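You operate a simulated robot arm through the tools that you are given. There is no shell and no other tool.

Carry out the task below with a simulated robot arm. There is one attempt and no reset: what you move stays moved.

Task
The WHEEL line is dead: test its fuse, bin it and fit a spare of the same amps.
Fine: switch the line off first and on again at the end; the tester is on and stays on.

The check looks at the end state, three seconds after you hand in, the way a careful person would. Anything else that was tipped, shoved, dropped, spilled or broken makes it a failure.

Robot
A 6-joint arm with a three-finger gripper, fixed in place. Base frame: the origin is at the foot of the arm, x ahead of it, y to its left, z up. Readings come in cm, rad, newtons and seconds.
Its first joint turns from -2.897 to 2.897 rad. Payload 4.89 kg.
The TCP is the grasp point between the finger pads, 3 cm short of the fingertips. In the tool frame z runs along the fingers and y along their closing line. The gripper opens to 16.4 cm. The gripper's body begins 12.5 cm behind the TCP.
Orientation is that of the tool frame in the base frame, as a unit quaternion [w, x, y, z]. With the fingers straight down and closing along the base's y, the tool's x points along the base's -x, its y along +y and its z along -z.

Tools
- The arm moves only by the tool apply_moves. Its argument "increments" is a list of rows, each an object (a shift or turn left out is 0, a gripper value left out holds the last) with "linear": the shift along the base's x, y, z in cm, a list of three; "angular": the turn, a rotation vector about the base's x, y, z in rad, a list of three; "grip": the opening in per cent of the stroke, from 0 (shut) to 100 (fully open). In form: [{"linear": [tx, ty, tz], "angular": [rx, ry, rz], "grip": grip}, ...]. A call has 1 to 20 rows; each row shifts and turns the commanded pose from where the row before left it. Each row takes 0.2 s and may step no farther than 5 cm and 0.15 rad from the row before; otherwise, or with a gripper value out of range, the whole call is refused. Where a pose cannot be reached the arm comes as near as it can. A force on the tool above 60 N (or 10 N above the force at the start of the call, whichever is more), or a blocked arm, ends the call early, and 0.2 s more pass. The fingers move at their own pace (about 10.8 cm/s each) and stop on an object; they squeeze with about 43 N. The grip force told is the motor's: it shows also when the fingers shut on nothing. Time passes only in rows, and 0.2 s behind the last, so rows that do not move let the fingers close. It gives the time, the measured TCP pose, the force on the tool (base axes), the opening and the grip force at its end, in the units of the frame above (readings bear some noise), with the torque about the TCP (base axes, N m) and any sound that the robot's microphone picked up.
- Cameras (640 x 400 px; columns grow to the right, rows downward): "scene" is fixed at [5, 50.07, 144.1]; the picture's right is [-0.94, -0.33, 0.00], its down [-0.14, 0.39, -0.91] and it looks along [0.30, -0.86, -0.42] (base axes); focal length 365 px, centre (320, 200). "wrist" rides on the gripper at [7.6, -0.2, -15.2] in the tool frame; the picture's right is [0.02, 1.00, 0.00], its down [-0.88, 0.02, -0.47] and it looks along [-0.47, 0.01, 0.88] (tool axes); focal length 247 px, centre (320, 200). There is no depth. A picture from a camera that has moved, and an enlarged one, comes with that camera's place and axes in the base frame and with its lens.
- camera(camera): a new picture of that camera. No time passes.
- lift_body(by): slides the trunk up (or, below 0, down) by that many cm; the arm rides with it, the base frame stays. It gives what a move gives, with no picture.
- zoom(camera, box): a new picture of the part [left, top, right, bottom] of that camera's present view, enlarged. No time passes.
- finish_job(): hands the job in; it is judged then, once.

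Places have to be worked out from the pictures, the camera data and where the tool is seen. Open the gripper and draw the arm clear of the work before you hand the job in, unless the task says otherwise.

The tools are called as a command line: name --argument value ..., lists and objects as JSON in quotes. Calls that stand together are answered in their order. apply_moves: Moves the arm, as the interface text tells. Its arguments: {"type":"object","properties":{"increments":{"type":"array","items":{"type":"object","properties":{"linear":{"type":"array","items":{"type":"number"}},"angular":{"type":"array","items":{"type":"number"}},"grip":{"type":"number"}}}}},"required":["increments"]} The other tools are called the same way: lift_body (by) slides the trunk up or down; camera (camera) takes a picture; zoom (camera, box) takes an enlarged picture of a part of a camera's view; finish_job () hands the job in.

At the start:

```text
time_s: 0.0
tcp_pos: [34.2, -55.83, 100.78]
tcp_rot: [0.0, 0.001, 1.0, 0.0]
contact_force: [-0.1, -0.3, -1.1]
ft_torque: [0.01, 0.01, 0.0]
gripper_width: 16.41
finger_force: 0.0
trunk travel left (down, up): [-15.0, 24.0]
```

scene: 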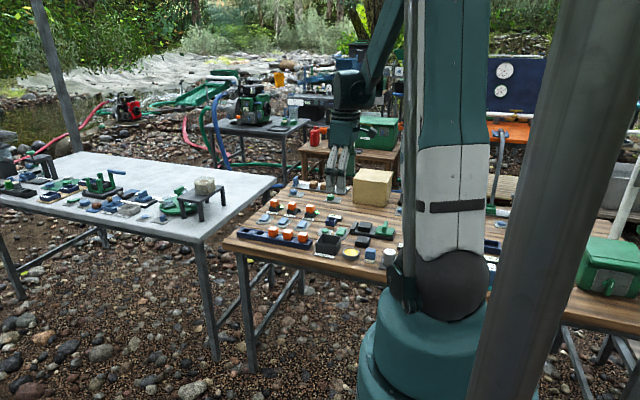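
wrist: 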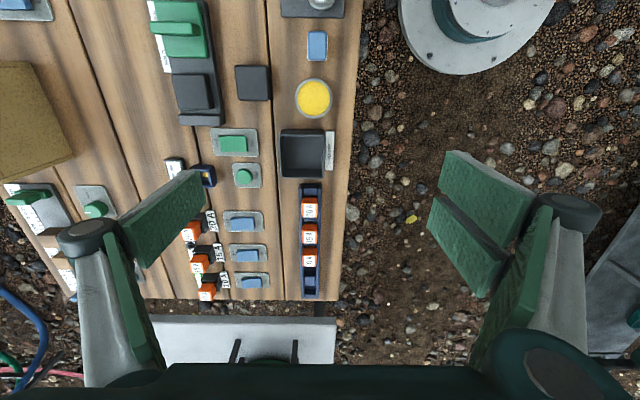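

I start by looking closer at the bench in both cameras to find the fuses, switches, tester and bin.

zoom --camera "scene" --box '[220, 170, 420, 295]'

zoom --camera "wrist" --box '[140, 120, 360, 310]'

zoom --camera "wrist" --box '[0, 0, 360, 130]'

zoom --camera "scene" --box '[0, 130, 280, 250]'

```text
3.20 times, centred on (320, 232) of scene
camera zoom: at [5.0, 50.07, 144.1], right [-0.94, -0.33, 0.0], down [-0.14, 0.39, -0.91], along [0.3, -0.86, -0.42], focal length 1168 px, centre (320, 96)
```

zoom: 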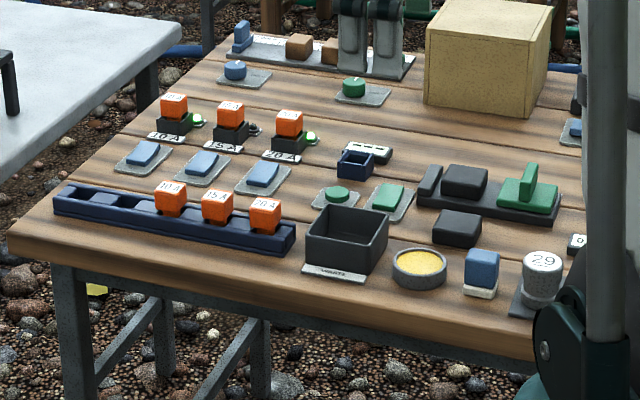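

```text
2.11 times, centred on (250, 215) of wrist
camera zoom: at [26.55, -56.02, 116.05], right [-0.02, 1.0, 0.0], down [0.88, 0.02, 0.47], along [0.47, 0.01, -0.88], focal length 520 px, centre (467, 168)
```

zoom: 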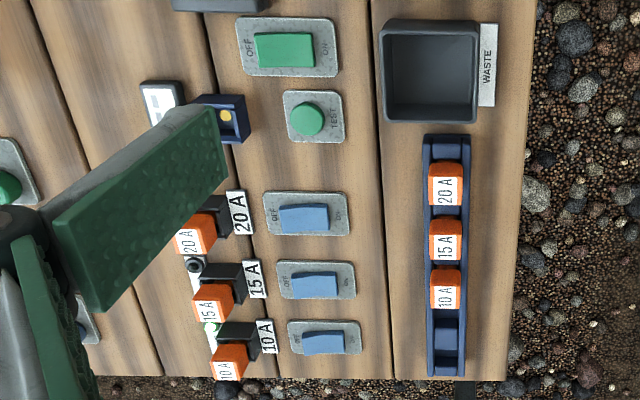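

```text
1.78 times, centred on (180, 65) of wrist
camera zoom: at [26.55, -56.02, 116.05], right [-0.02, 1.0, 0.0], down [0.88, 0.02, 0.47], along [0.47, 0.01, -0.88], focal length 439 px, centre (569, 440)
```

zoom: 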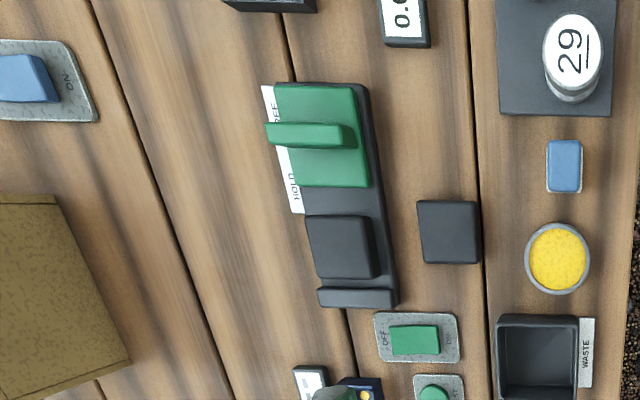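

```text
2.29 times, centred on (140, 190) of scene
camera zoom: at [5.0, 50.07, 144.1], right [-0.94, -0.33, 0.0], down [-0.14, 0.39, -0.91], along [0.3, -0.86, -0.42], focal length 834 px, centre (731, 223)
```

zoom: 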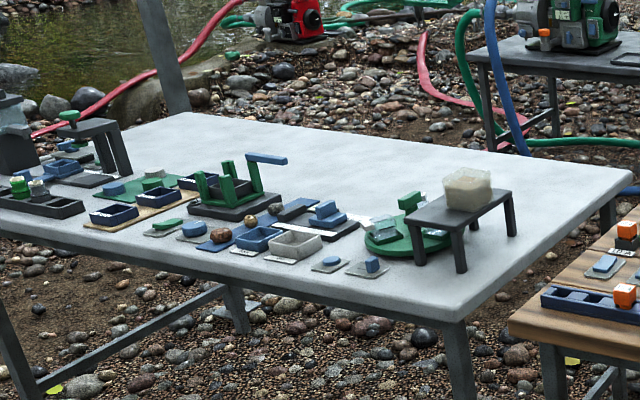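

The 15 A holder's lamp looks dark, with the three switches in front of the holders and the spares in a tray. I move the wrist camera closer above that area to read the labels.

apply_moves --increments '[{"linear": [3, -3, 0]}, {"linear": [3, -3, 0]}, {"linear": [3, -3, 0]}, {"linear": [2, -3, 0]}, {"linear": [2, -2, 0]}, {"linear": [0, 0, 0]}]'

camera --camera "wrist"

```text
time_s: 1.4
tcp_pos: [47.19, -70.16, 100.89]
tcp_rot: [0.0, 0.001, 1.0, 0.001]
contact_force: [0.6, -0.8, -0.3]
ft_torque: [0.02, 0.04, 0.0]
gripper_width: 16.41
finger_force: 0.0
trunk travel left (down, up): [-15.0, 24.0]
```

```text
taken
camera wrist: at [39.62, -70.28, 116.21], right [-0.02, 1.0, 0.0], down [0.88, 0.02, 0.47], along [0.47, 0.01, -0.88], focal length 247 px, centre (320, 200)
```

wrist: 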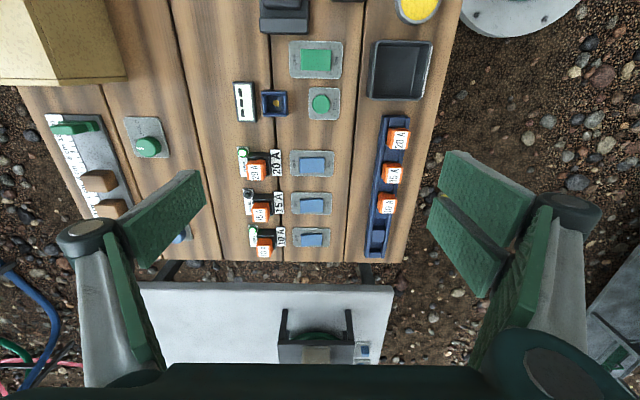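

zoom --camera "wrist" --box '[220, 70, 350, 150]'

zoom --camera "wrist" --box '[220, 140, 350, 265]'

zoom --camera "wrist" --box '[350, 30, 450, 265]'

zoom --camera "scene" --box '[250, 190, 340, 246]'

```text
4.92 times, centred on (285, 110) of wrist
camera zoom: at [39.62, -70.28, 116.21], right [-0.02, 1.0, 0.0], down [0.88, 0.02, 0.47], along [0.47, 0.01, -0.88], focal length 1216 px, centre (492, 643)
```

zoom: 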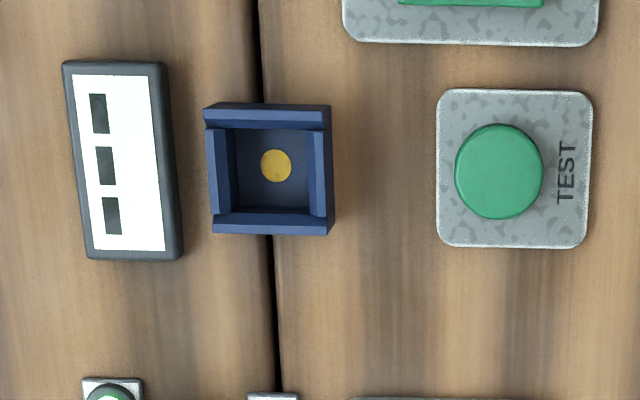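

```text
3.20 times, centred on (285, 202) of wrist
camera zoom: at [39.62, -70.28, 116.21], right [-0.02, 1.0, 0.0], down [0.88, 0.02, 0.47], along [0.47, 0.01, -0.88], focal length 790 px, centre (432, 192)
```

zoom: 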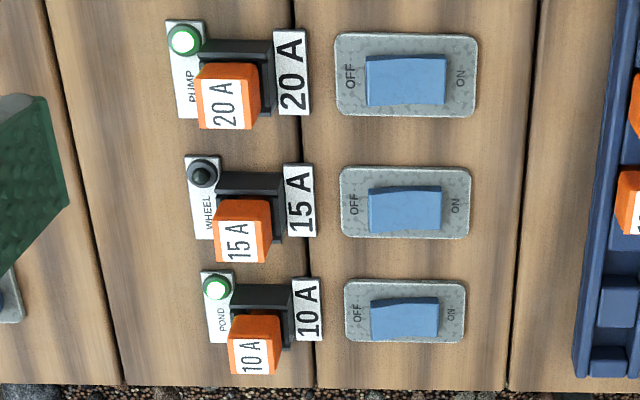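

```text
1.70 times, centred on (400, 148) of wrist
camera zoom: at [39.62, -70.28, 116.21], right [-0.02, 1.0, 0.0], down [0.88, 0.02, 0.47], along [0.47, 0.01, -0.88], focal length 420 px, centre (184, 289)
```

zoom: 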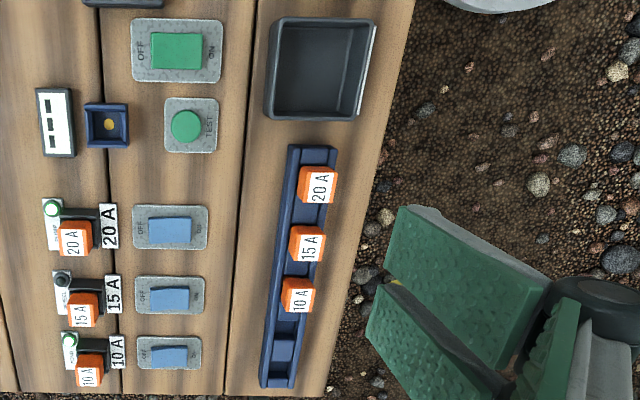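

```text
7.11 times, centred on (295, 218) of scene
camera zoom: at [5.0, 50.07, 144.1], right [-0.94, -0.33, 0.0], down [-0.14, 0.39, -0.91], along [0.3, -0.86, -0.42], focal length 2596 px, centre (498, 72)
```

zoom: 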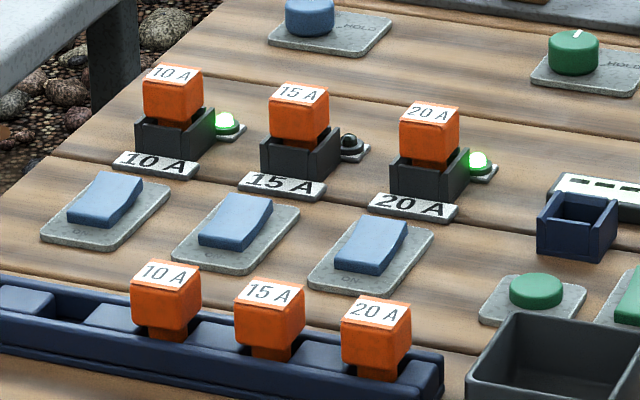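

The WHEEL line is the middle holder: 15 A, with its lamp dark, at about (63.6, -81). That is about 103 cm from the base, so I test whether the tool-down reach gets there at this height.

apply_moves --increments '[{"linear": [4, -3, 0]}, {"linear": [4, -3, 0]}, {"linear": [4, -3, 0]}, {"linear": [4.4, -2, 0]}, {"linear": [0, 0, 0]}, {"linear": [0, 0, 0]}]'

camera --camera "wrist"

camera --camera "scene"

```text
time_s: 2.8
tcp_pos: [63.74, -81.1, 100.79]
tcp_rot: [0.0, 0.0, 1.0, 0.001]
contact_force: [0.5, 0.1, -1.4]
ft_torque: [0.05, 0.09, -0.02]
gripper_width: 16.39
finger_force: 0.1
trunk travel left (down, up): [-15.0, 24.0]
```

```text
taken
camera wrist: at [56.07, -81.21, 116.05], right [-0.02, 1.0, 0.0], down [0.88, 0.02, 0.47], along [0.47, 0.01, -0.88], focal length 247 px, centre (320, 200)
```

wrist: 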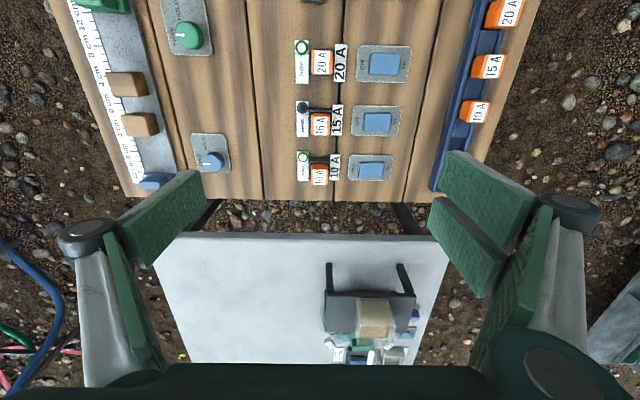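

```text
taken
```

scene: 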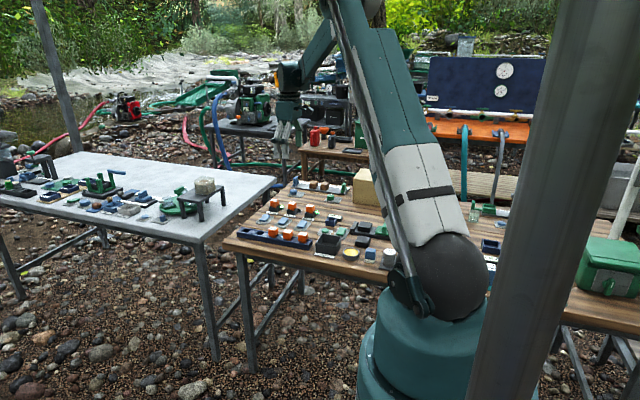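

The arm reaches radius 103 at z≈101. I lower the trunk so the same reach is available at bench height; the fingertips will end near z 83, clear of the fuse tops at about 77.

lift_body --by -12

camera --camera "scene"

```text
time_s: 4.3
tcp_pos: [63.68, -81.08, 88.69]
tcp_rot: [0.0, 0.0, 1.0, 0.0]
contact_force: [-0.4, -0.1, 0.3]
ft_torque: [0.0, 0.0, 0.0]
gripper_width: 16.42
finger_force: 0.1
trunk travel left (down, up): [-3.0, 36.0]
```

```text
taken
```

scene: 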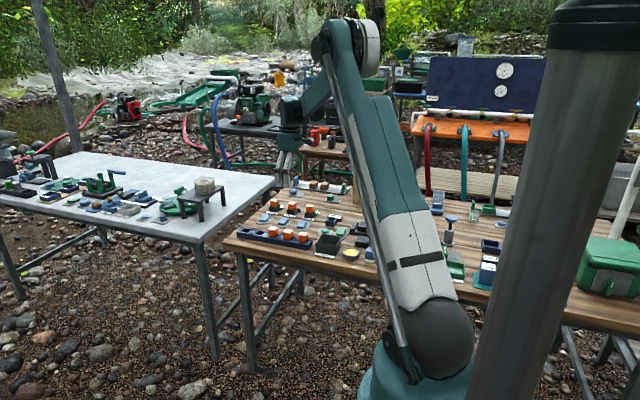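

Trunk lowered cleanly. I pull the TCP back to (54, -76) so the wrist camera looks straight at the WHEEL switch and holder.

apply_moves --increments '[{"linear": [-3.2, 1.7, 0], "grip": 30}, {"linear": [-3.2, 1.7, 0]}, {"linear": [-3.3, 1.7, 0]}, {"linear": [0, 0, 0]}, {"linear": [0, 0, 0]}]'

camera --camera "wrist"

zoom --camera "wrist" --box '[220, 120, 380, 220]'

```text
time_s: 5.5
tcp_pos: [53.88, -76.26, 88.44]
tcp_rot: [0.001, 0.0, 1.0, 0.0]
contact_force: [-0.7, 0.3, 0.0]
ft_torque: [-0.01, 0.01, -0.04]
gripper_width: 4.92
finger_force: 0.1
trunk travel left (down, up): [-3.0, 36.0]
```

```text
taken
camera wrist: at [46.25, -76.34, 103.84], right [-0.02, 1.0, 0.0], down [0.88, 0.02, 0.47], along [0.47, 0.01, -0.88], focal length 247 px, centre (320, 200)
```

wrist: 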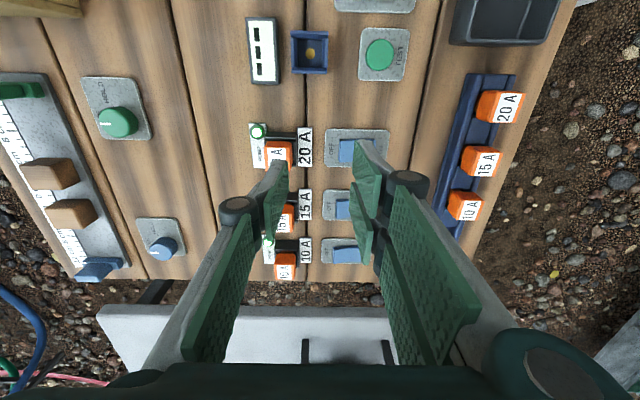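

```text
4.00 times, centred on (300, 170) of wrist
camera zoom: at [46.25, -76.34, 103.84], right [-0.02, 1.0, 0.0], down [0.88, 0.02, 0.47], along [0.47, 0.01, -0.88], focal length 988 px, centre (400, 320)
```

zoom: 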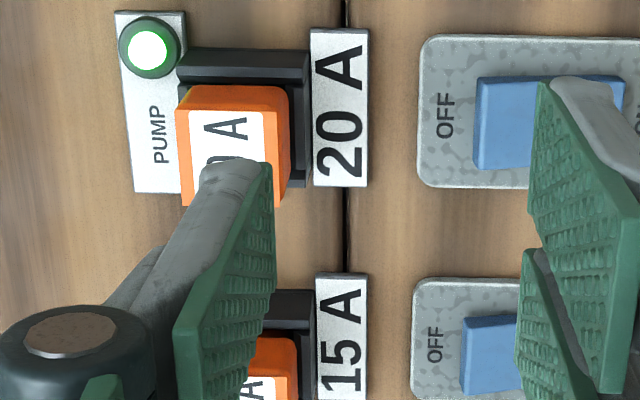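

The fingers block the view; I open them fully and re-image the switch and holder from this position.

apply_moves --increments '[{"linear": [0, 0, 0], "grip": 100}, {"linear": [0, 0, 0]}, {"linear": [0, 0, 0]}]'

zoom --camera "wrist" --box '[230, 110, 410, 290]'

zoom --camera "wrist" --box '[230, 0, 430, 125]'

zoom --camera "wrist" --box '[410, 0, 590, 250]'

```text
time_s: 6.3
tcp_pos: [53.85, -76.25, 88.43]
tcp_rot: [0.0, 0.001, 1.0, 0.0]
contact_force: [0.0, -0.8, 0.6]
ft_torque: [0.03, 0.01, -0.04]
gripper_width: 16.42
finger_force: 0.0
trunk travel left (down, up): [-3.0, 36.0]
```

```text
2.22 times, centred on (320, 200) of wrist
camera zoom: at [46.26, -76.35, 103.83], right [-0.02, 1.0, 0.0], down [0.88, 0.02, 0.47], along [0.47, 0.01, -0.88], focal length 549 px, centre (320, 200)
```

zoom: 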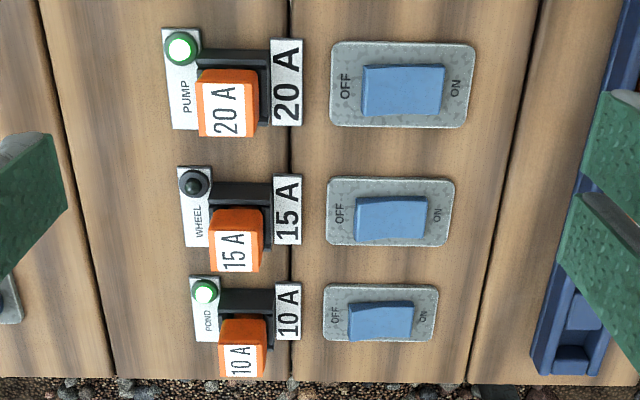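

```text
3.20 times, centred on (330, 62) of wrist
camera zoom: at [46.26, -76.35, 103.83], right [-0.02, 1.0, 0.0], down [0.88, 0.02, 0.47], along [0.47, 0.01, -0.88], focal length 790 px, centre (288, 640)
```

zoom: 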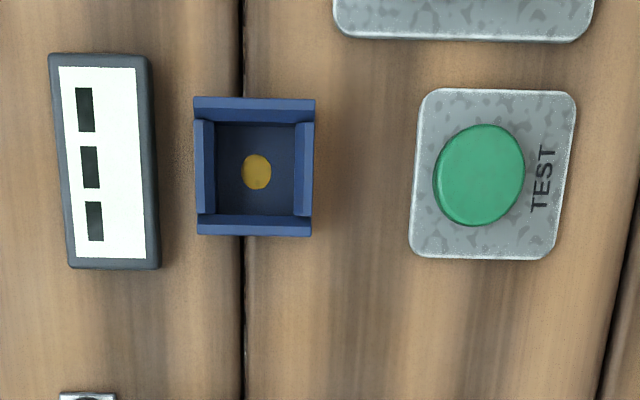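

```text
1.60 times, centred on (500, 125) of wrist
camera zoom: at [46.26, -76.35, 103.83], right [-0.02, 1.0, 0.0], down [0.88, 0.02, 0.47], along [0.47, 0.01, -0.88], focal length 395 px, centre (32, 320)
```

zoom: 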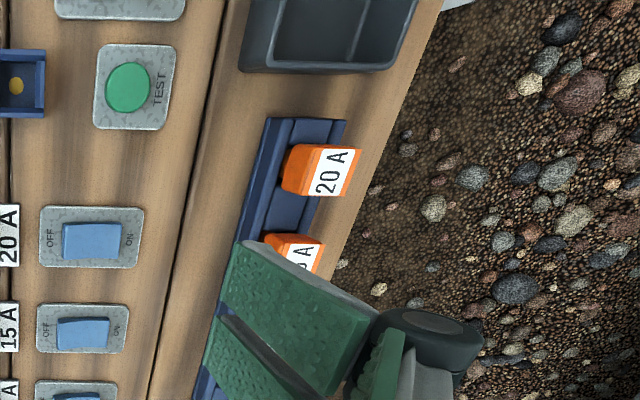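

The WHEEL rocker sits around (63.6, -71.4), spanning y -73.6 (OFF end) to -69.2 (ON end), top near z 73.5. I close the fingers and move above the OFF half at (63.6, -72.8).

apply_moves --increments '[{"linear": [3.3, 1.1, 0], "grip": 0}, {"linear": [3.3, 1.2, 0]}, {"linear": [3.15, 1.15, 0]}, {"linear": [0, 0, -3]}, {"linear": [0, 0, -3]}, {"linear": [0, 0, -2]}, {"linear": [0, 0, 0]}, {"linear": [0, 0, 0]}]'

camera --camera "wrist"

zoom --camera "scene" --box '[230, 170, 350, 245]'

```text
time_s: 8.1
tcp_pos: [63.63, -72.58, 80.78]
tcp_rot: [0.001, 0.001, 1.0, 0.0]
contact_force: [-0.4, -0.7, -0.7]
ft_torque: [0.03, 0.01, -0.01]
gripper_width: 0.03
finger_force: 43.1
trunk travel left (down, up): [-3.0, 36.0]
```

```text
taken
camera wrist: at [56.01, -72.6, 96.1], right [-0.02, 1.0, 0.0], down [0.88, 0.02, 0.47], along [0.47, 0.01, -0.88], focal length 247 px, centre (320, 200)
```

wrist: 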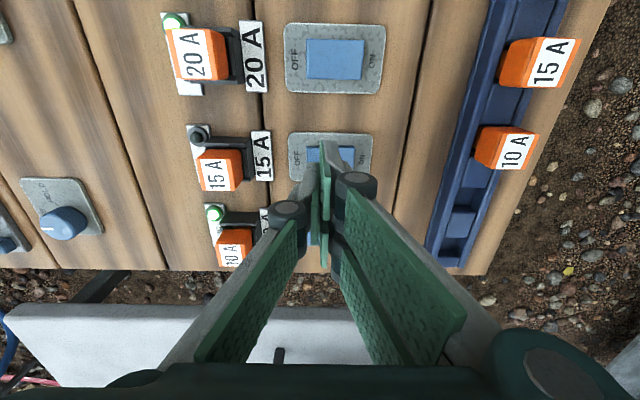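

```text
5.33 times, centred on (290, 208) of scene
camera zoom: at [5.0, 50.07, 144.1], right [-0.94, -0.33, 0.0], down [-0.14, 0.39, -0.91], along [0.3, -0.86, -0.42], focal length 1947 px, centre (480, 160)
```

zoom: 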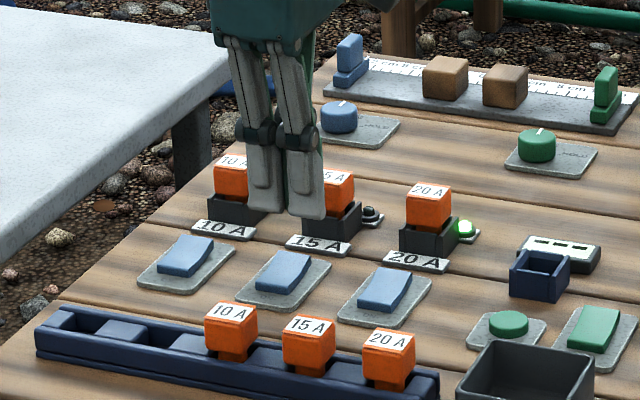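

The tool is above the switch at (63.6, -72.6, 80.8). Before pressing I take a closer look at the closed fingertips relative to the rocker.

zoom --camera "scene" --box '[255, 165, 319, 225]'

zoom --camera "wrist" --box '[270, 120, 390, 220]'

```text
6.67 times, centred on (287, 195) of scene
camera zoom: at [5.0, 50.07, 144.1], right [-0.94, -0.33, 0.0], down [-0.14, 0.39, -0.91], along [0.3, -0.86, -0.42], focal length 2434 px, centre (540, 233)
```

zoom: 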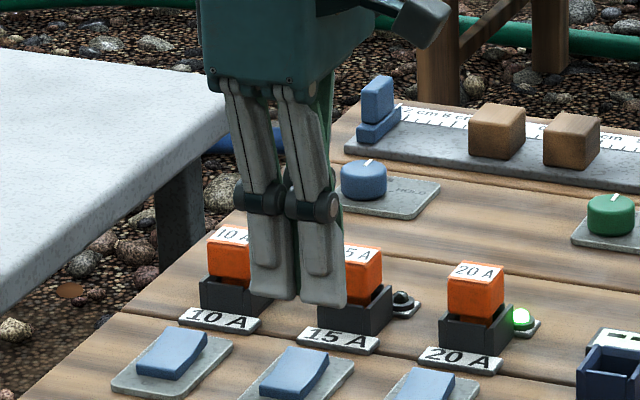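

```text
4.00 times, centred on (330, 170) of wrist
camera zoom: at [56.01, -72.6, 96.1], right [-0.02, 1.0, 0.0], down [0.88, 0.02, 0.47], along [0.47, 0.01, -0.88], focal length 988 px, centre (280, 320)
```

zoom: 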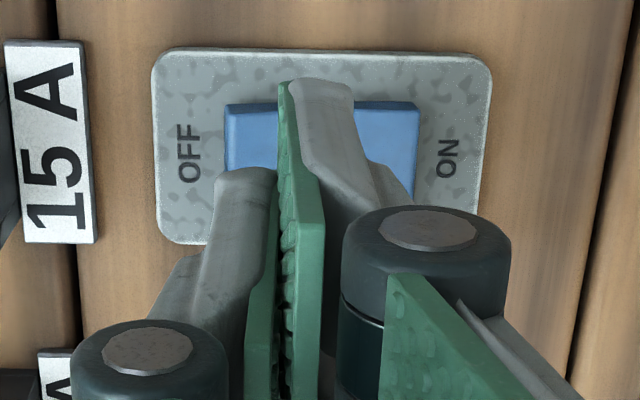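

The two fingers appear offset from each other in this view, so I raise the tool and open partly to understand the finger geometry before touching anything.

apply_moves --increments '[{"linear": [0, 0, 4]}, {"linear": [0, 0, 4]}, {"linear": [0, 0, 0], "grip": 50}, {"linear": [0, 0, 0]}, {"linear": [0, 0, 0]}]'

camera --camera "wrist"

zoom --camera "wrist" --box '[120, 110, 520, 360]'

zoom --camera "scene" --box '[255, 125, 319, 225]'

```text
time_s: 9.3
tcp_pos: [63.28, -72.66, 88.82]
tcp_rot: [0.0, 0.001, 1.0, 0.0]
contact_force: [-0.9, 0.3, 0.2]
ft_torque: [-0.03, -0.02, 0.0]
gripper_width: 8.17
finger_force: 0.0
trunk travel left (down, up): [-3.0, 36.0]
```

```text
taken
camera wrist: at [55.74, -72.71, 104.25], right [-0.02, 1.0, 0.0], down [0.88, 0.02, 0.47], along [0.47, 0.01, -0.88], focal length 247 px, centre (320, 200)
```

wrist: 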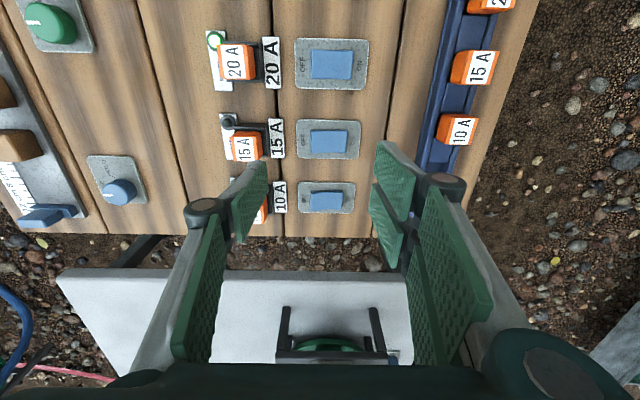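

```text
1.60 times, centred on (320, 235) of wrist
camera zoom: at [55.74, -72.71, 104.25], right [-0.02, 1.0, 0.0], down [0.88, 0.02, 0.47], along [0.47, 0.01, -0.88], focal length 395 px, centre (320, 144)
```

zoom: 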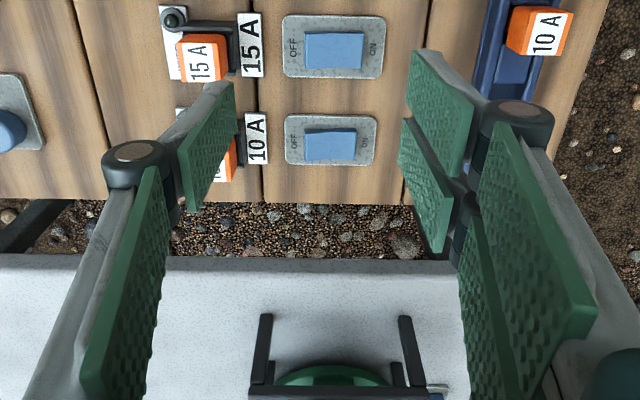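

```text
4.00 times, centred on (287, 175) of scene
camera zoom: at [5.0, 50.07, 144.1], right [-0.94, -0.33, 0.0], down [-0.14, 0.39, -0.91], along [0.3, -0.86, -0.42], focal length 1460 px, centre (452, 300)
```

zoom: 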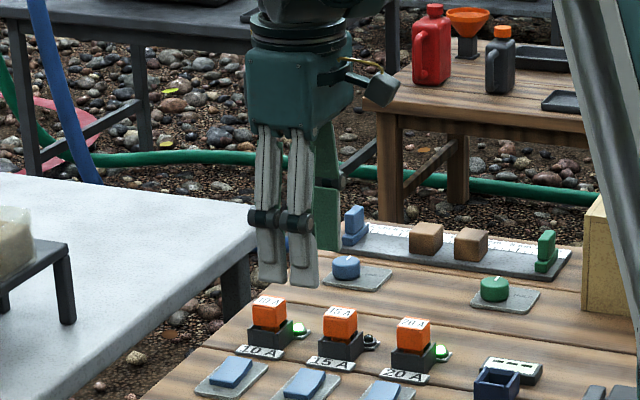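

The gripper is a thumb on the -y side and a two-prong fork on the +y side, which explains the offset look. The projected tip falls on the OFF half of the WHEEL rocker, so I close and descend to just above it.

apply_moves --increments '[{"linear": [0.2, 0, 0], "grip": 0}, {"linear": [0, 0, 0]}, {"linear": [0, 0, -4]}, {"linear": [0, 0, -4]}, {"linear": [0, 0, -2]}, {"linear": [0, 0, -0.8]}, {"linear": [0, 0, 0]}]'

zoom --camera "scene" --box '[250, 170, 330, 235]'

zoom --camera "wrist" --box '[250, 120, 390, 220]'

```text
time_s: 10.9
tcp_pos: [63.78, -72.6, 77.82]
tcp_rot: [0.0, 0.0, 1.0, -0.001]
contact_force: [1.1, 0.1, -0.3]
ft_torque: [0.0, 0.0, 0.01]
gripper_width: 0.01
finger_force: 43.1
trunk travel left (down, up): [-3.0, 36.0]
```

```text
6.15 times, centred on (290, 202) of scene
camera zoom: at [5.0, 50.07, 144.1], right [-0.94, -0.33, 0.0], down [-0.14, 0.39, -0.91], along [0.3, -0.86, -0.42], focal length 2247 px, centre (505, 185)
```

zoom: 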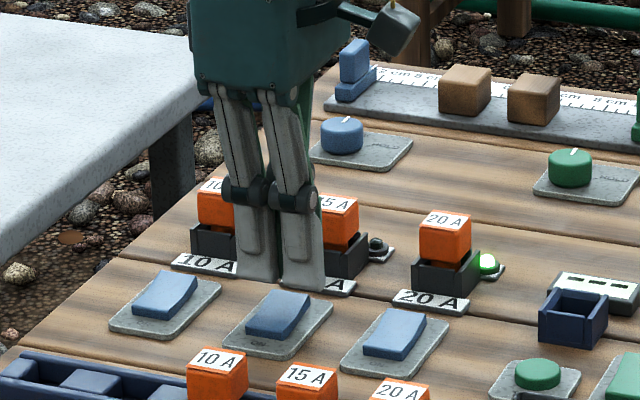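

```text
4.00 times, centred on (320, 170) of wrist
camera zoom: at [56.23, -72.65, 93.25], right [-0.02, 1.0, 0.0], down [0.88, 0.02, 0.47], along [0.47, 0.01, -0.88], focal length 988 px, centre (320, 320)
```

zoom: 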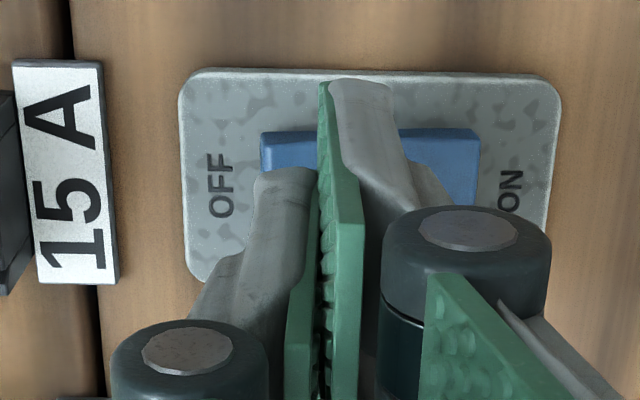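

The tip is centred about 1 cm toward OFF from the rocker's middle, and about 1 cm above it. I press down in small steps while watching the force.

apply_moves --increments '[{"linear": [0, 0, -0.4]}, {"linear": [0, 0, -0.4]}, {"linear": [0, 0, -0.3]}]'

```text
time_s: 11.7
tcp_pos: [63.84, -72.65, 76.77]
tcp_rot: [0.001, 0.0, 1.0, -0.001]
contact_force: [-0.7, -0.2, 1.2]
ft_torque: [-0.01, -0.02, -0.01]
gripper_width: 0.0
finger_force: 43.1
trunk travel left (down, up): [-3.0, 36.0]
```

No contact yet with the fingertips at about z 73.8; I continue down gently.

apply_moves --increments '[{"linear": [0, 0, -0.3]}, {"linear": [0, 0, -0.3]}, {"linear": [0, 0, 0]}]'

```text
time_s: 12.5
tcp_pos: [63.82, -72.55, 76.23]
tcp_rot: [0.0, 0.001, 1.0, 0.0]
contact_force: [-0.7, 0.0, 1.4]
ft_torque: [-0.03, 0.01, 0.01]
gripper_width: 0.0
finger_force: 43.1
trunk travel left (down, up): [-3.0, 36.0]
```

zoom --camera "scene" --box '[250, 180, 330, 235]'

zoom --camera "wrist" --box '[250, 120, 390, 220]'

```text
7.27 times, centred on (290, 208) of scene
camera zoom: at [5.0, 50.07, 144.1], right [-0.94, -0.33, 0.0], down [-0.14, 0.39, -0.91], along [0.3, -0.86, -0.42], focal length 2655 px, centre (538, 146)
```

zoom: 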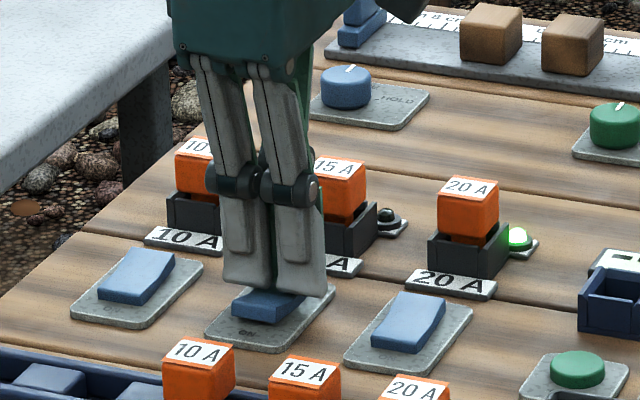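

```text
4.00 times, centred on (320, 170) of wrist
camera zoom: at [56.23, -72.66, 91.57], right [-0.02, 1.0, 0.0], down [0.88, 0.02, 0.47], along [0.47, 0.01, -0.88], focal length 988 px, centre (320, 320)
```

zoom: 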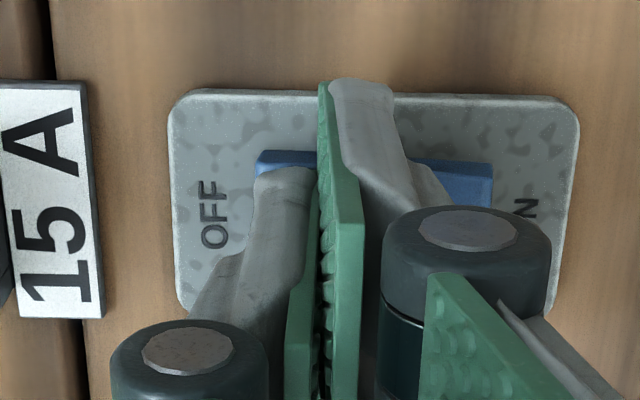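

The tip is very close to the rocker surface now. I keep pressing down in small steps.

apply_moves --increments '[{"linear": [0, 0, -0.3]}, {"linear": [0, 0, -0.2]}, {"linear": [0, 0, 0]}]'

```text
time_s: 13.2
tcp_pos: [63.94, -72.62, 76.22]
tcp_rot: [0.001, 0.001, 1.0, 0.0]
contact_force: [-3.5, 2.9, 37.9]
ft_torque: [0.35, 0.07, 0.02]
gripper_width: 0.0
finger_force: 42.9
trunk travel left (down, up): [-3.0, 36.0]
stopped in row 3: the force on the tool passed its limit at 63 N (the readings are from after the stop); the commanded pose is now the measured one
```

Contact reached 63 N at TCP z≈76. I lift slightly and look at whether the rocker flipped.

apply_moves --increments '[{"linear": [0, 0, 2]}, {"linear": [0, 0, 4]}, {"linear": [0, 0, 4]}, {"linear": [0, 0, 0]}]'

zoom --camera "scene" --box '[250, 190, 330, 245]'

camera --camera "wrist"

```text
time_s: 14.2
tcp_pos: [64.22, -72.65, 85.85]
tcp_rot: [0.0, 0.001, 1.0, -0.001]
contact_force: [-0.1, -0.8, -0.1]
ft_torque: [0.02, 0.02, -0.05]
gripper_width: 0.0
finger_force: 42.7
trunk travel left (down, up): [-3.0, 36.0]
```

```text
7.27 times, centred on (290, 218) of scene
camera zoom: at [5.0, 50.07, 144.1], right [-0.94, -0.33, 0.0], down [-0.14, 0.39, -0.91], along [0.3, -0.86, -0.42], focal length 2655 px, centre (538, 73)
```

zoom: 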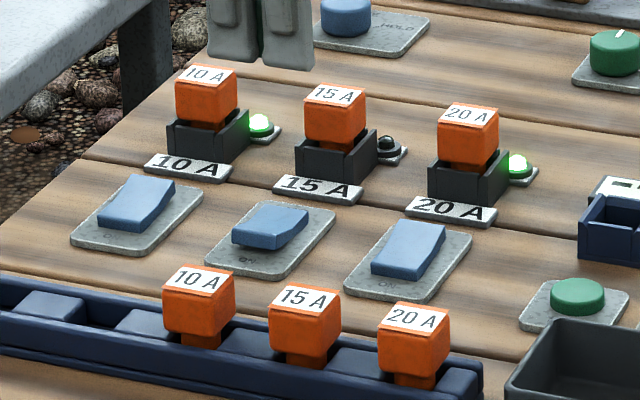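

```text
taken
camera wrist: at [56.62, -72.59, 101.12], right [-0.02, 1.0, 0.0], down [0.88, 0.02, 0.47], along [0.47, 0.01, -0.88], focal length 247 px, centre (320, 200)
```

wrist: 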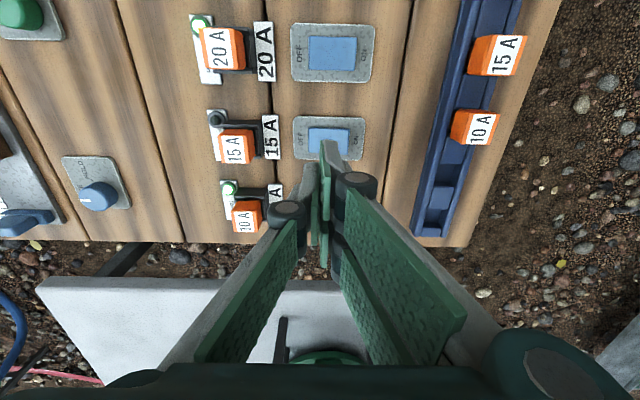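

The WHEEL rocker flipped to OFF (its ON end is now raised, unlike its neighbours). I raise, open the gripper and move above the WHEEL fuse to check alignment.

apply_moves --increments '[{"linear": [0, 0, 3], "grip": 50}, {"linear": [-0.1, -4, 0]}, {"linear": [-0.1, -4.3, 0]}, {"linear": [0, 0, 0]}, {"linear": [0, 0, 0]}]'

zoom --camera "wrist" --box '[240, 90, 400, 190]'

zoom --camera "scene" --box '[250, 150, 330, 225]'

```text
time_s: 15.3
tcp_pos: [63.87, -80.84, 89.06]
tcp_rot: [0.001, 0.001, 1.0, 0.0]
contact_force: [-0.2, 0.0, 0.7]
ft_torque: [0.0, -0.02, -0.02]
gripper_width: 8.2
finger_force: 0.0
trunk travel left (down, up): [-3.0, 36.0]
```

```text
4.00 times, centred on (320, 140) of wrist
camera zoom: at [56.19, -80.9, 104.43], right [-0.02, 1.0, 0.0], down [0.88, 0.02, 0.47], along [0.47, 0.01, -0.88], focal length 988 px, centre (320, 440)
```

zoom: 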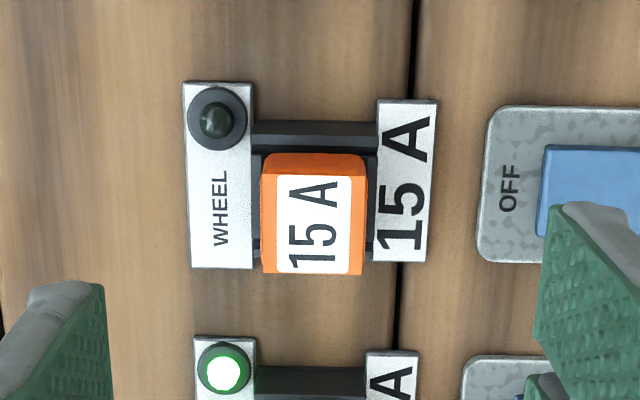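

```text
5.33 times, centred on (290, 188) of scene
camera zoom: at [5.0, 50.07, 144.1], right [-0.94, -0.33, 0.0], down [-0.14, 0.39, -0.91], along [0.3, -0.86, -0.42], focal length 1947 px, centre (480, 267)
```

zoom: 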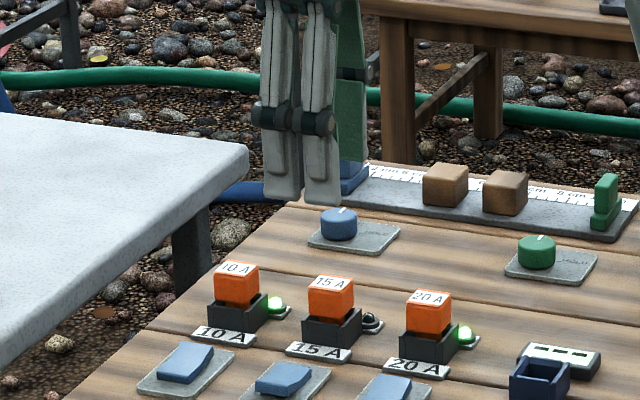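

The fuse is about 2.9 cm wide; its centre is within 0.1 cm in x and about 0.2 cm further in -y than the TCP. I shift y by -0.18, narrow the opening and descend to TCP z≈79.5 first to check.

apply_moves --increments '[{"linear": [0, -0.18, 0], "grip": 36}, {"linear": [0, 0, -4]}, {"linear": [0, 0, -4]}, {"linear": [0, 0, -1.6]}, {"linear": [0, 0, 0]}]'

zoom --camera "wrist" --box '[240, 100, 400, 200]'

zoom --camera "scene" --box '[260, 180, 320, 225]'

```text
time_s: 16.6
tcp_pos: [63.61, -80.92, 79.14]
tcp_rot: [0.0, 0.002, 1.0, -0.001]
contact_force: [-0.3, -0.2, 0.0]
ft_torque: [-0.03, -0.02, -0.02]
gripper_width: 5.91
finger_force: 0.1
trunk travel left (down, up): [-3.0, 36.0]
```

```text
4.00 times, centred on (320, 150) of wrist
camera zoom: at [56.02, -81.05, 94.47], right [-0.02, 1.0, 0.0], down [0.88, 0.02, 0.47], along [0.47, 0.01, -0.88], focal length 988 px, centre (320, 400)
```

zoom: 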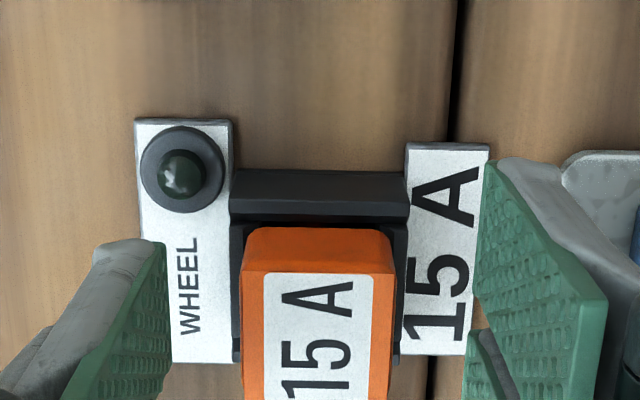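

```text
8.89 times, centred on (290, 202) of scene
camera zoom: at [5.0, 50.07, 144.1], right [-0.94, -0.33, 0.0], down [-0.14, 0.39, -0.91], along [0.3, -0.86, -0.42], focal length 3245 px, centre (587, 178)
```

zoom: 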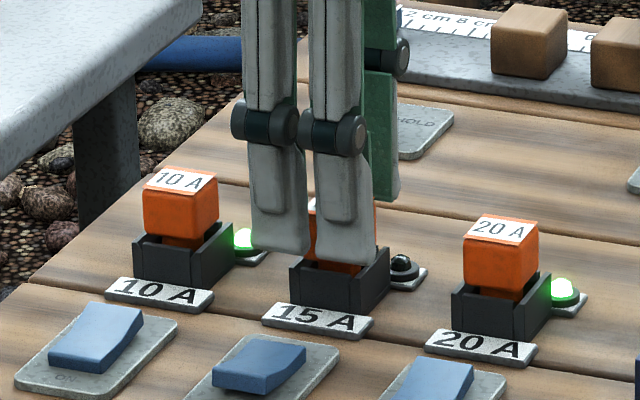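

Fuse is centred between the fingers. I descend another 1.3 cm so the tips sit around the lower body, above the holder walls, then check the reading.

apply_moves --increments '[{"linear": [0, 0, -0.7]}, {"linear": [0, 0, -0.6]}, {"linear": [0, 0, 0]}]'

zoom --camera "scene" --box '[260, 180, 320, 225]'

zoom --camera "wrist" --box '[240, 120, 400, 220]'

```text
time_s: 17.4
tcp_pos: [63.72, -81.0, 77.96]
tcp_rot: [0.001, 0.001, 1.0, -0.001]
contact_force: [0.0, 0.3, -0.2]
ft_torque: [-0.01, -0.04, -0.03]
gripper_width: 5.9
finger_force: 0.0
trunk travel left (down, up): [-3.0, 36.0]
```

```text
8.89 times, centred on (290, 202) of scene
camera zoom: at [5.0, 50.07, 144.1], right [-0.94, -0.33, 0.0], down [-0.14, 0.39, -0.91], along [0.3, -0.86, -0.42], focal length 3245 px, centre (587, 178)
```

zoom: 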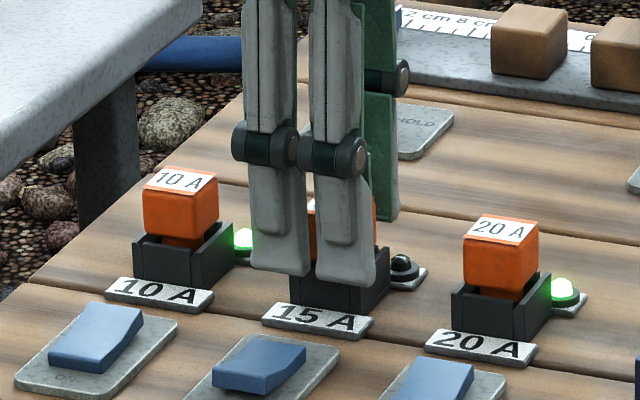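

```text
4.00 times, centred on (320, 170) of wrist
camera zoom: at [56.09, -81.13, 93.31], right [-0.02, 1.0, 0.0], down [0.88, 0.02, 0.47], along [0.47, 0.01, -0.88], focal length 988 px, centre (320, 320)
```

zoom: 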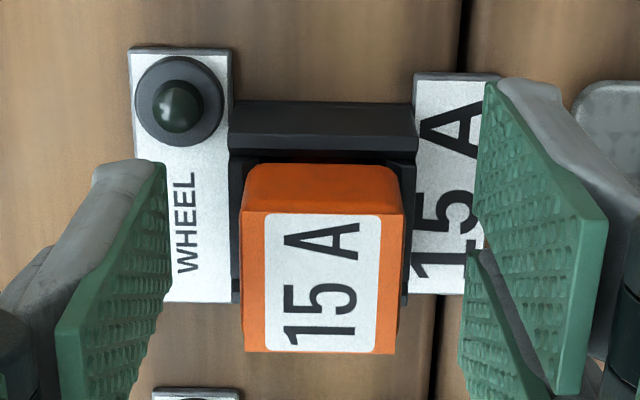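

Cross-checking wrist and scene projections puts the holder rim near z 74.8–75.2 and the fuse top near 77.4, so the tips at 74.95 are slightly low. I raise 0.55 cm and then close on the fuse.

apply_moves --increments '[{"linear": [0, 0, 0.55]}, {"linear": [0, 0, 0]}, {"linear": [0, 0, 0], "grip": 15}, {"linear": [0, 0, 0], "grip": 0}, {"linear": [0, 0, 0]}, {"linear": [0, 0, 0]}]'

zoom --camera "wrist" --box '[240, 120, 400, 220]'

zoom --camera "scene" --box '[260, 180, 320, 225]'

```text
time_s: 18.8
tcp_pos: [63.69, -81.15, 78.55]
tcp_rot: [0.001, 0.001, 1.0, 0.0]
contact_force: [0.2, 0.0, 0.5]
ft_torque: [0.02, 0.02, 0.01]
gripper_width: 2.89
finger_force: 43.2
trunk travel left (down, up): [-3.0, 36.0]
```

```text
4.00 times, centred on (320, 170) of wrist
camera zoom: at [56.08, -81.2, 93.91], right [-0.02, 1.0, 0.0], down [0.88, 0.02, 0.47], along [0.47, 0.01, -0.88], focal length 988 px, centre (320, 320)
```

zoom: 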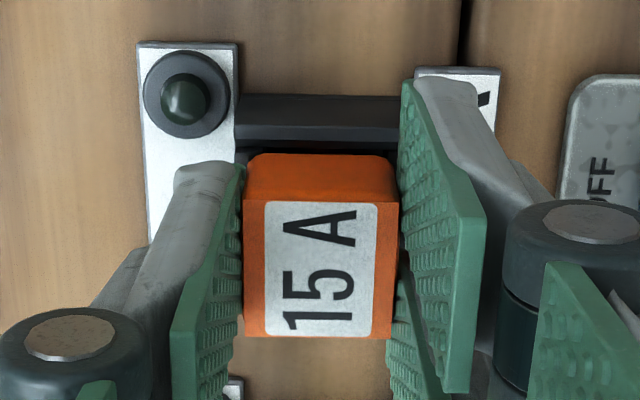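

```text
8.89 times, centred on (290, 202) of scene
camera zoom: at [5.0, 50.07, 144.1], right [-0.94, -0.33, 0.0], down [-0.14, 0.39, -0.91], along [0.3, -0.86, -0.42], focal length 3245 px, centre (587, 178)
```

zoom: 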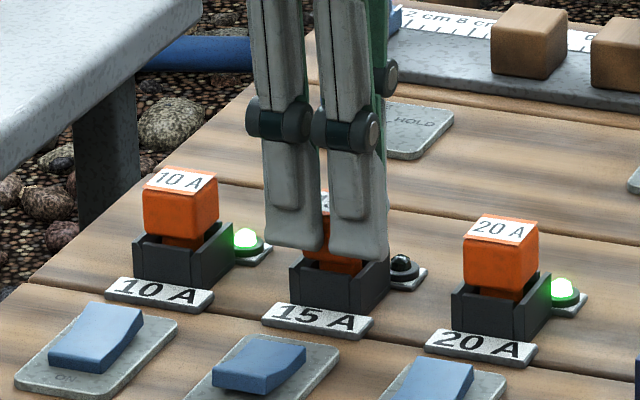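

Gripped at 2.89 cm wide with the fuse seated; reference pose is (63.7, -81.1, 78.5). I lift straight up slowly.

apply_moves --increments '[{"linear": [0, 0, 0.5]}, {"linear": [0, 0, 0.5]}, {"linear": [0, 0, 1]}, {"linear": [0, 0, 1.5]}, {"linear": [0, 0, 2]}, {"linear": [0, 0, 3]}, {"linear": [0, 0, 0]}]'

zoom --camera "wrist" --box '[240, 90, 400, 220]'

zoom --camera "scene" --box '[260, 165, 320, 225]'

```text
time_s: 20.4
tcp_pos: [63.8, -81.0, 87.04]
tcp_rot: [0.0, 0.001, 1.0, -0.001]
contact_force: [0.2, 0.0, -1.5]
ft_torque: [0.02, 0.03, -0.03]
gripper_width: 2.89
finger_force: 43.1
trunk travel left (down, up): [-3.0, 36.0]
```

```text
3.08 times, centred on (320, 155) of wrist
camera zoom: at [56.12, -81.11, 102.47], right [-0.02, 1.0, 0.0], down [0.88, 0.02, 0.47], along [0.47, 0.01, -0.88], focal length 760 px, centre (320, 338)
```

zoom: 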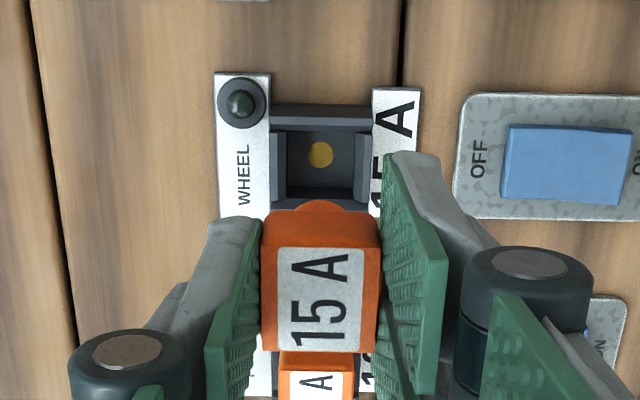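

```text
6.67 times, centred on (290, 195) of scene
camera zoom: at [5.0, 50.07, 144.1], right [-0.94, -0.33, 0.0], down [-0.14, 0.39, -0.91], along [0.3, -0.86, -0.42], focal length 2434 px, centre (520, 233)
```

zoom: 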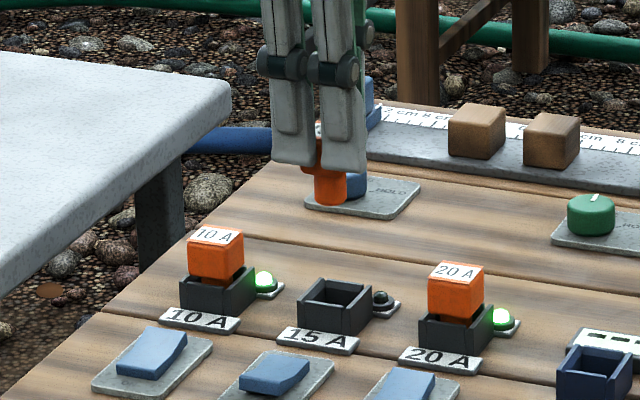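

The fuse is out cleanly with its round foot showing. I carry it at the same height toward the tester socket near (44.8, -77.6) and look.

apply_moves --increments '[{"linear": [-2, 0.4, 1]}, {"linear": [-4, 0.8, 0]}, {"linear": [-4, 0.8, 0]}, {"linear": [-4, 0.8, 0]}, {"linear": [-3.5, 0.5, 0]}, {"linear": [-1.3, 0.2, 0]}, {"linear": [0, 0, 0]}, {"linear": [0, 0, 0]}]'

zoom --camera "wrist" --box '[240, 90, 400, 220]'

zoom --camera "scene" --box '[280, 165, 360, 240]'

```text
time_s: 22.1
tcp_pos: [45.06, -77.62, 88.17]
tcp_rot: [0.0, 0.001, 1.0, -0.001]
contact_force: [0.3, 0.1, -0.3]
ft_torque: [-0.01, -0.03, 0.02]
gripper_width: 2.9
finger_force: 42.8
trunk travel left (down, up): [-3.0, 36.0]
```

```text
3.08 times, centred on (320, 155) of wrist
camera zoom: at [37.32, -77.68, 103.44], right [-0.02, 1.0, 0.0], down [0.88, 0.02, 0.47], along [0.47, 0.01, -0.88], focal length 760 px, centre (320, 338)
```

zoom: 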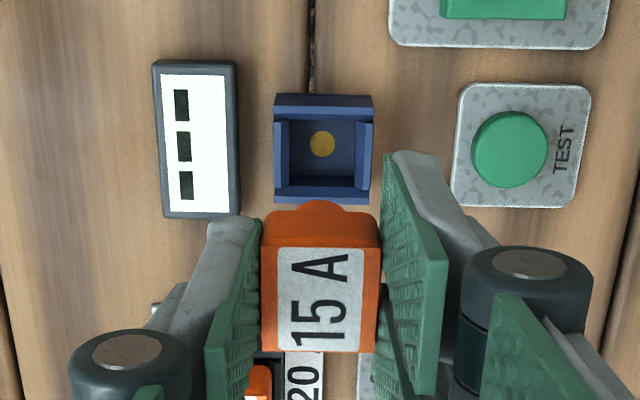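

```text
5.33 times, centred on (320, 202) of scene
camera zoom: at [5.0, 50.07, 144.1], right [-0.94, -0.33, 0.0], down [-0.14, 0.39, -0.91], along [0.3, -0.86, -0.42], focal length 1947 px, centre (320, 187)
```

zoom: 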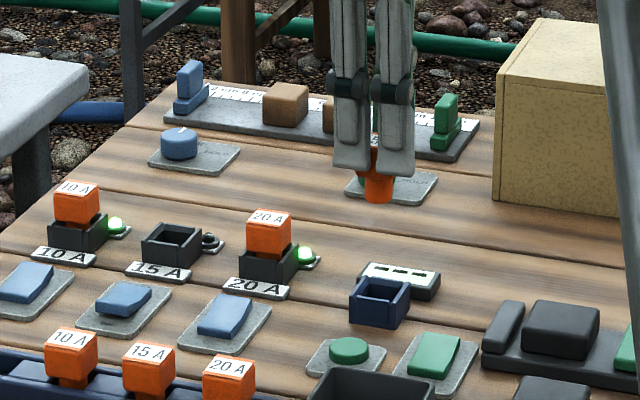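

The socket looks nearly aligned: maybe -0.2 cm in x and +0.1 in y. I apply part of that and descend to about z 83, foot still above the rim, to refine.

apply_moves --increments '[{"linear": [-0.1, 0.08, -2]}, {"linear": [0, 0, -2]}, {"linear": [0, 0, -1.2]}, {"linear": [0, 0, 0]}, {"linear": [0, 0, 0]}]'

zoom --camera "wrist" --box '[240, 90, 400, 220]'

zoom --camera "scene" --box '[290, 175, 350, 235]'

```text
time_s: 23.4
tcp_pos: [44.77, -77.51, 82.8]
tcp_rot: [0.001, 0.001, 1.0, -0.001]
contact_force: [-0.4, -0.9, -0.2]
ft_torque: [0.01, 0.03, -0.01]
gripper_width: 2.9
finger_force: 43.2
trunk travel left (down, up): [-3.0, 36.0]
```

```text
3.08 times, centred on (320, 155) of wrist
camera zoom: at [37.15, -77.61, 98.08], right [-0.02, 1.0, 0.0], down [0.88, 0.02, 0.47], along [0.47, 0.01, -0.88], focal length 760 px, centre (320, 338)
```

zoom: 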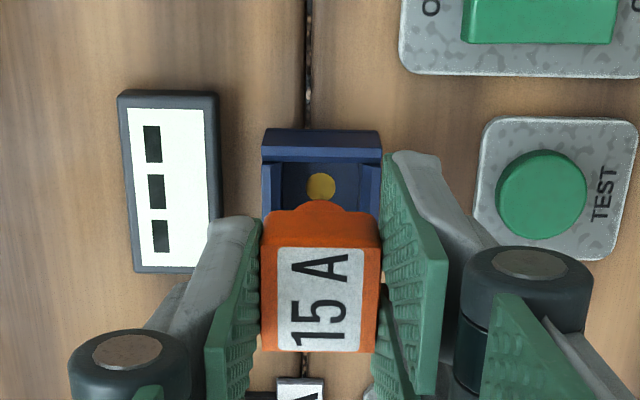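

```text
6.67 times, centred on (320, 205) of scene
camera zoom: at [5.0, 50.07, 144.1], right [-0.94, -0.33, 0.0], down [-0.14, 0.39, -0.91], along [0.3, -0.86, -0.42], focal length 2434 px, centre (320, 167)
```

zoom: 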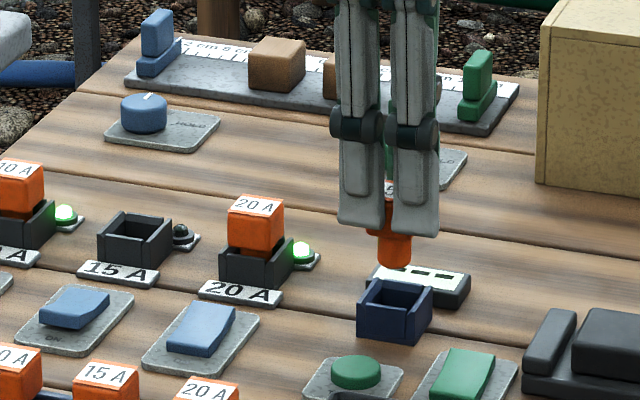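

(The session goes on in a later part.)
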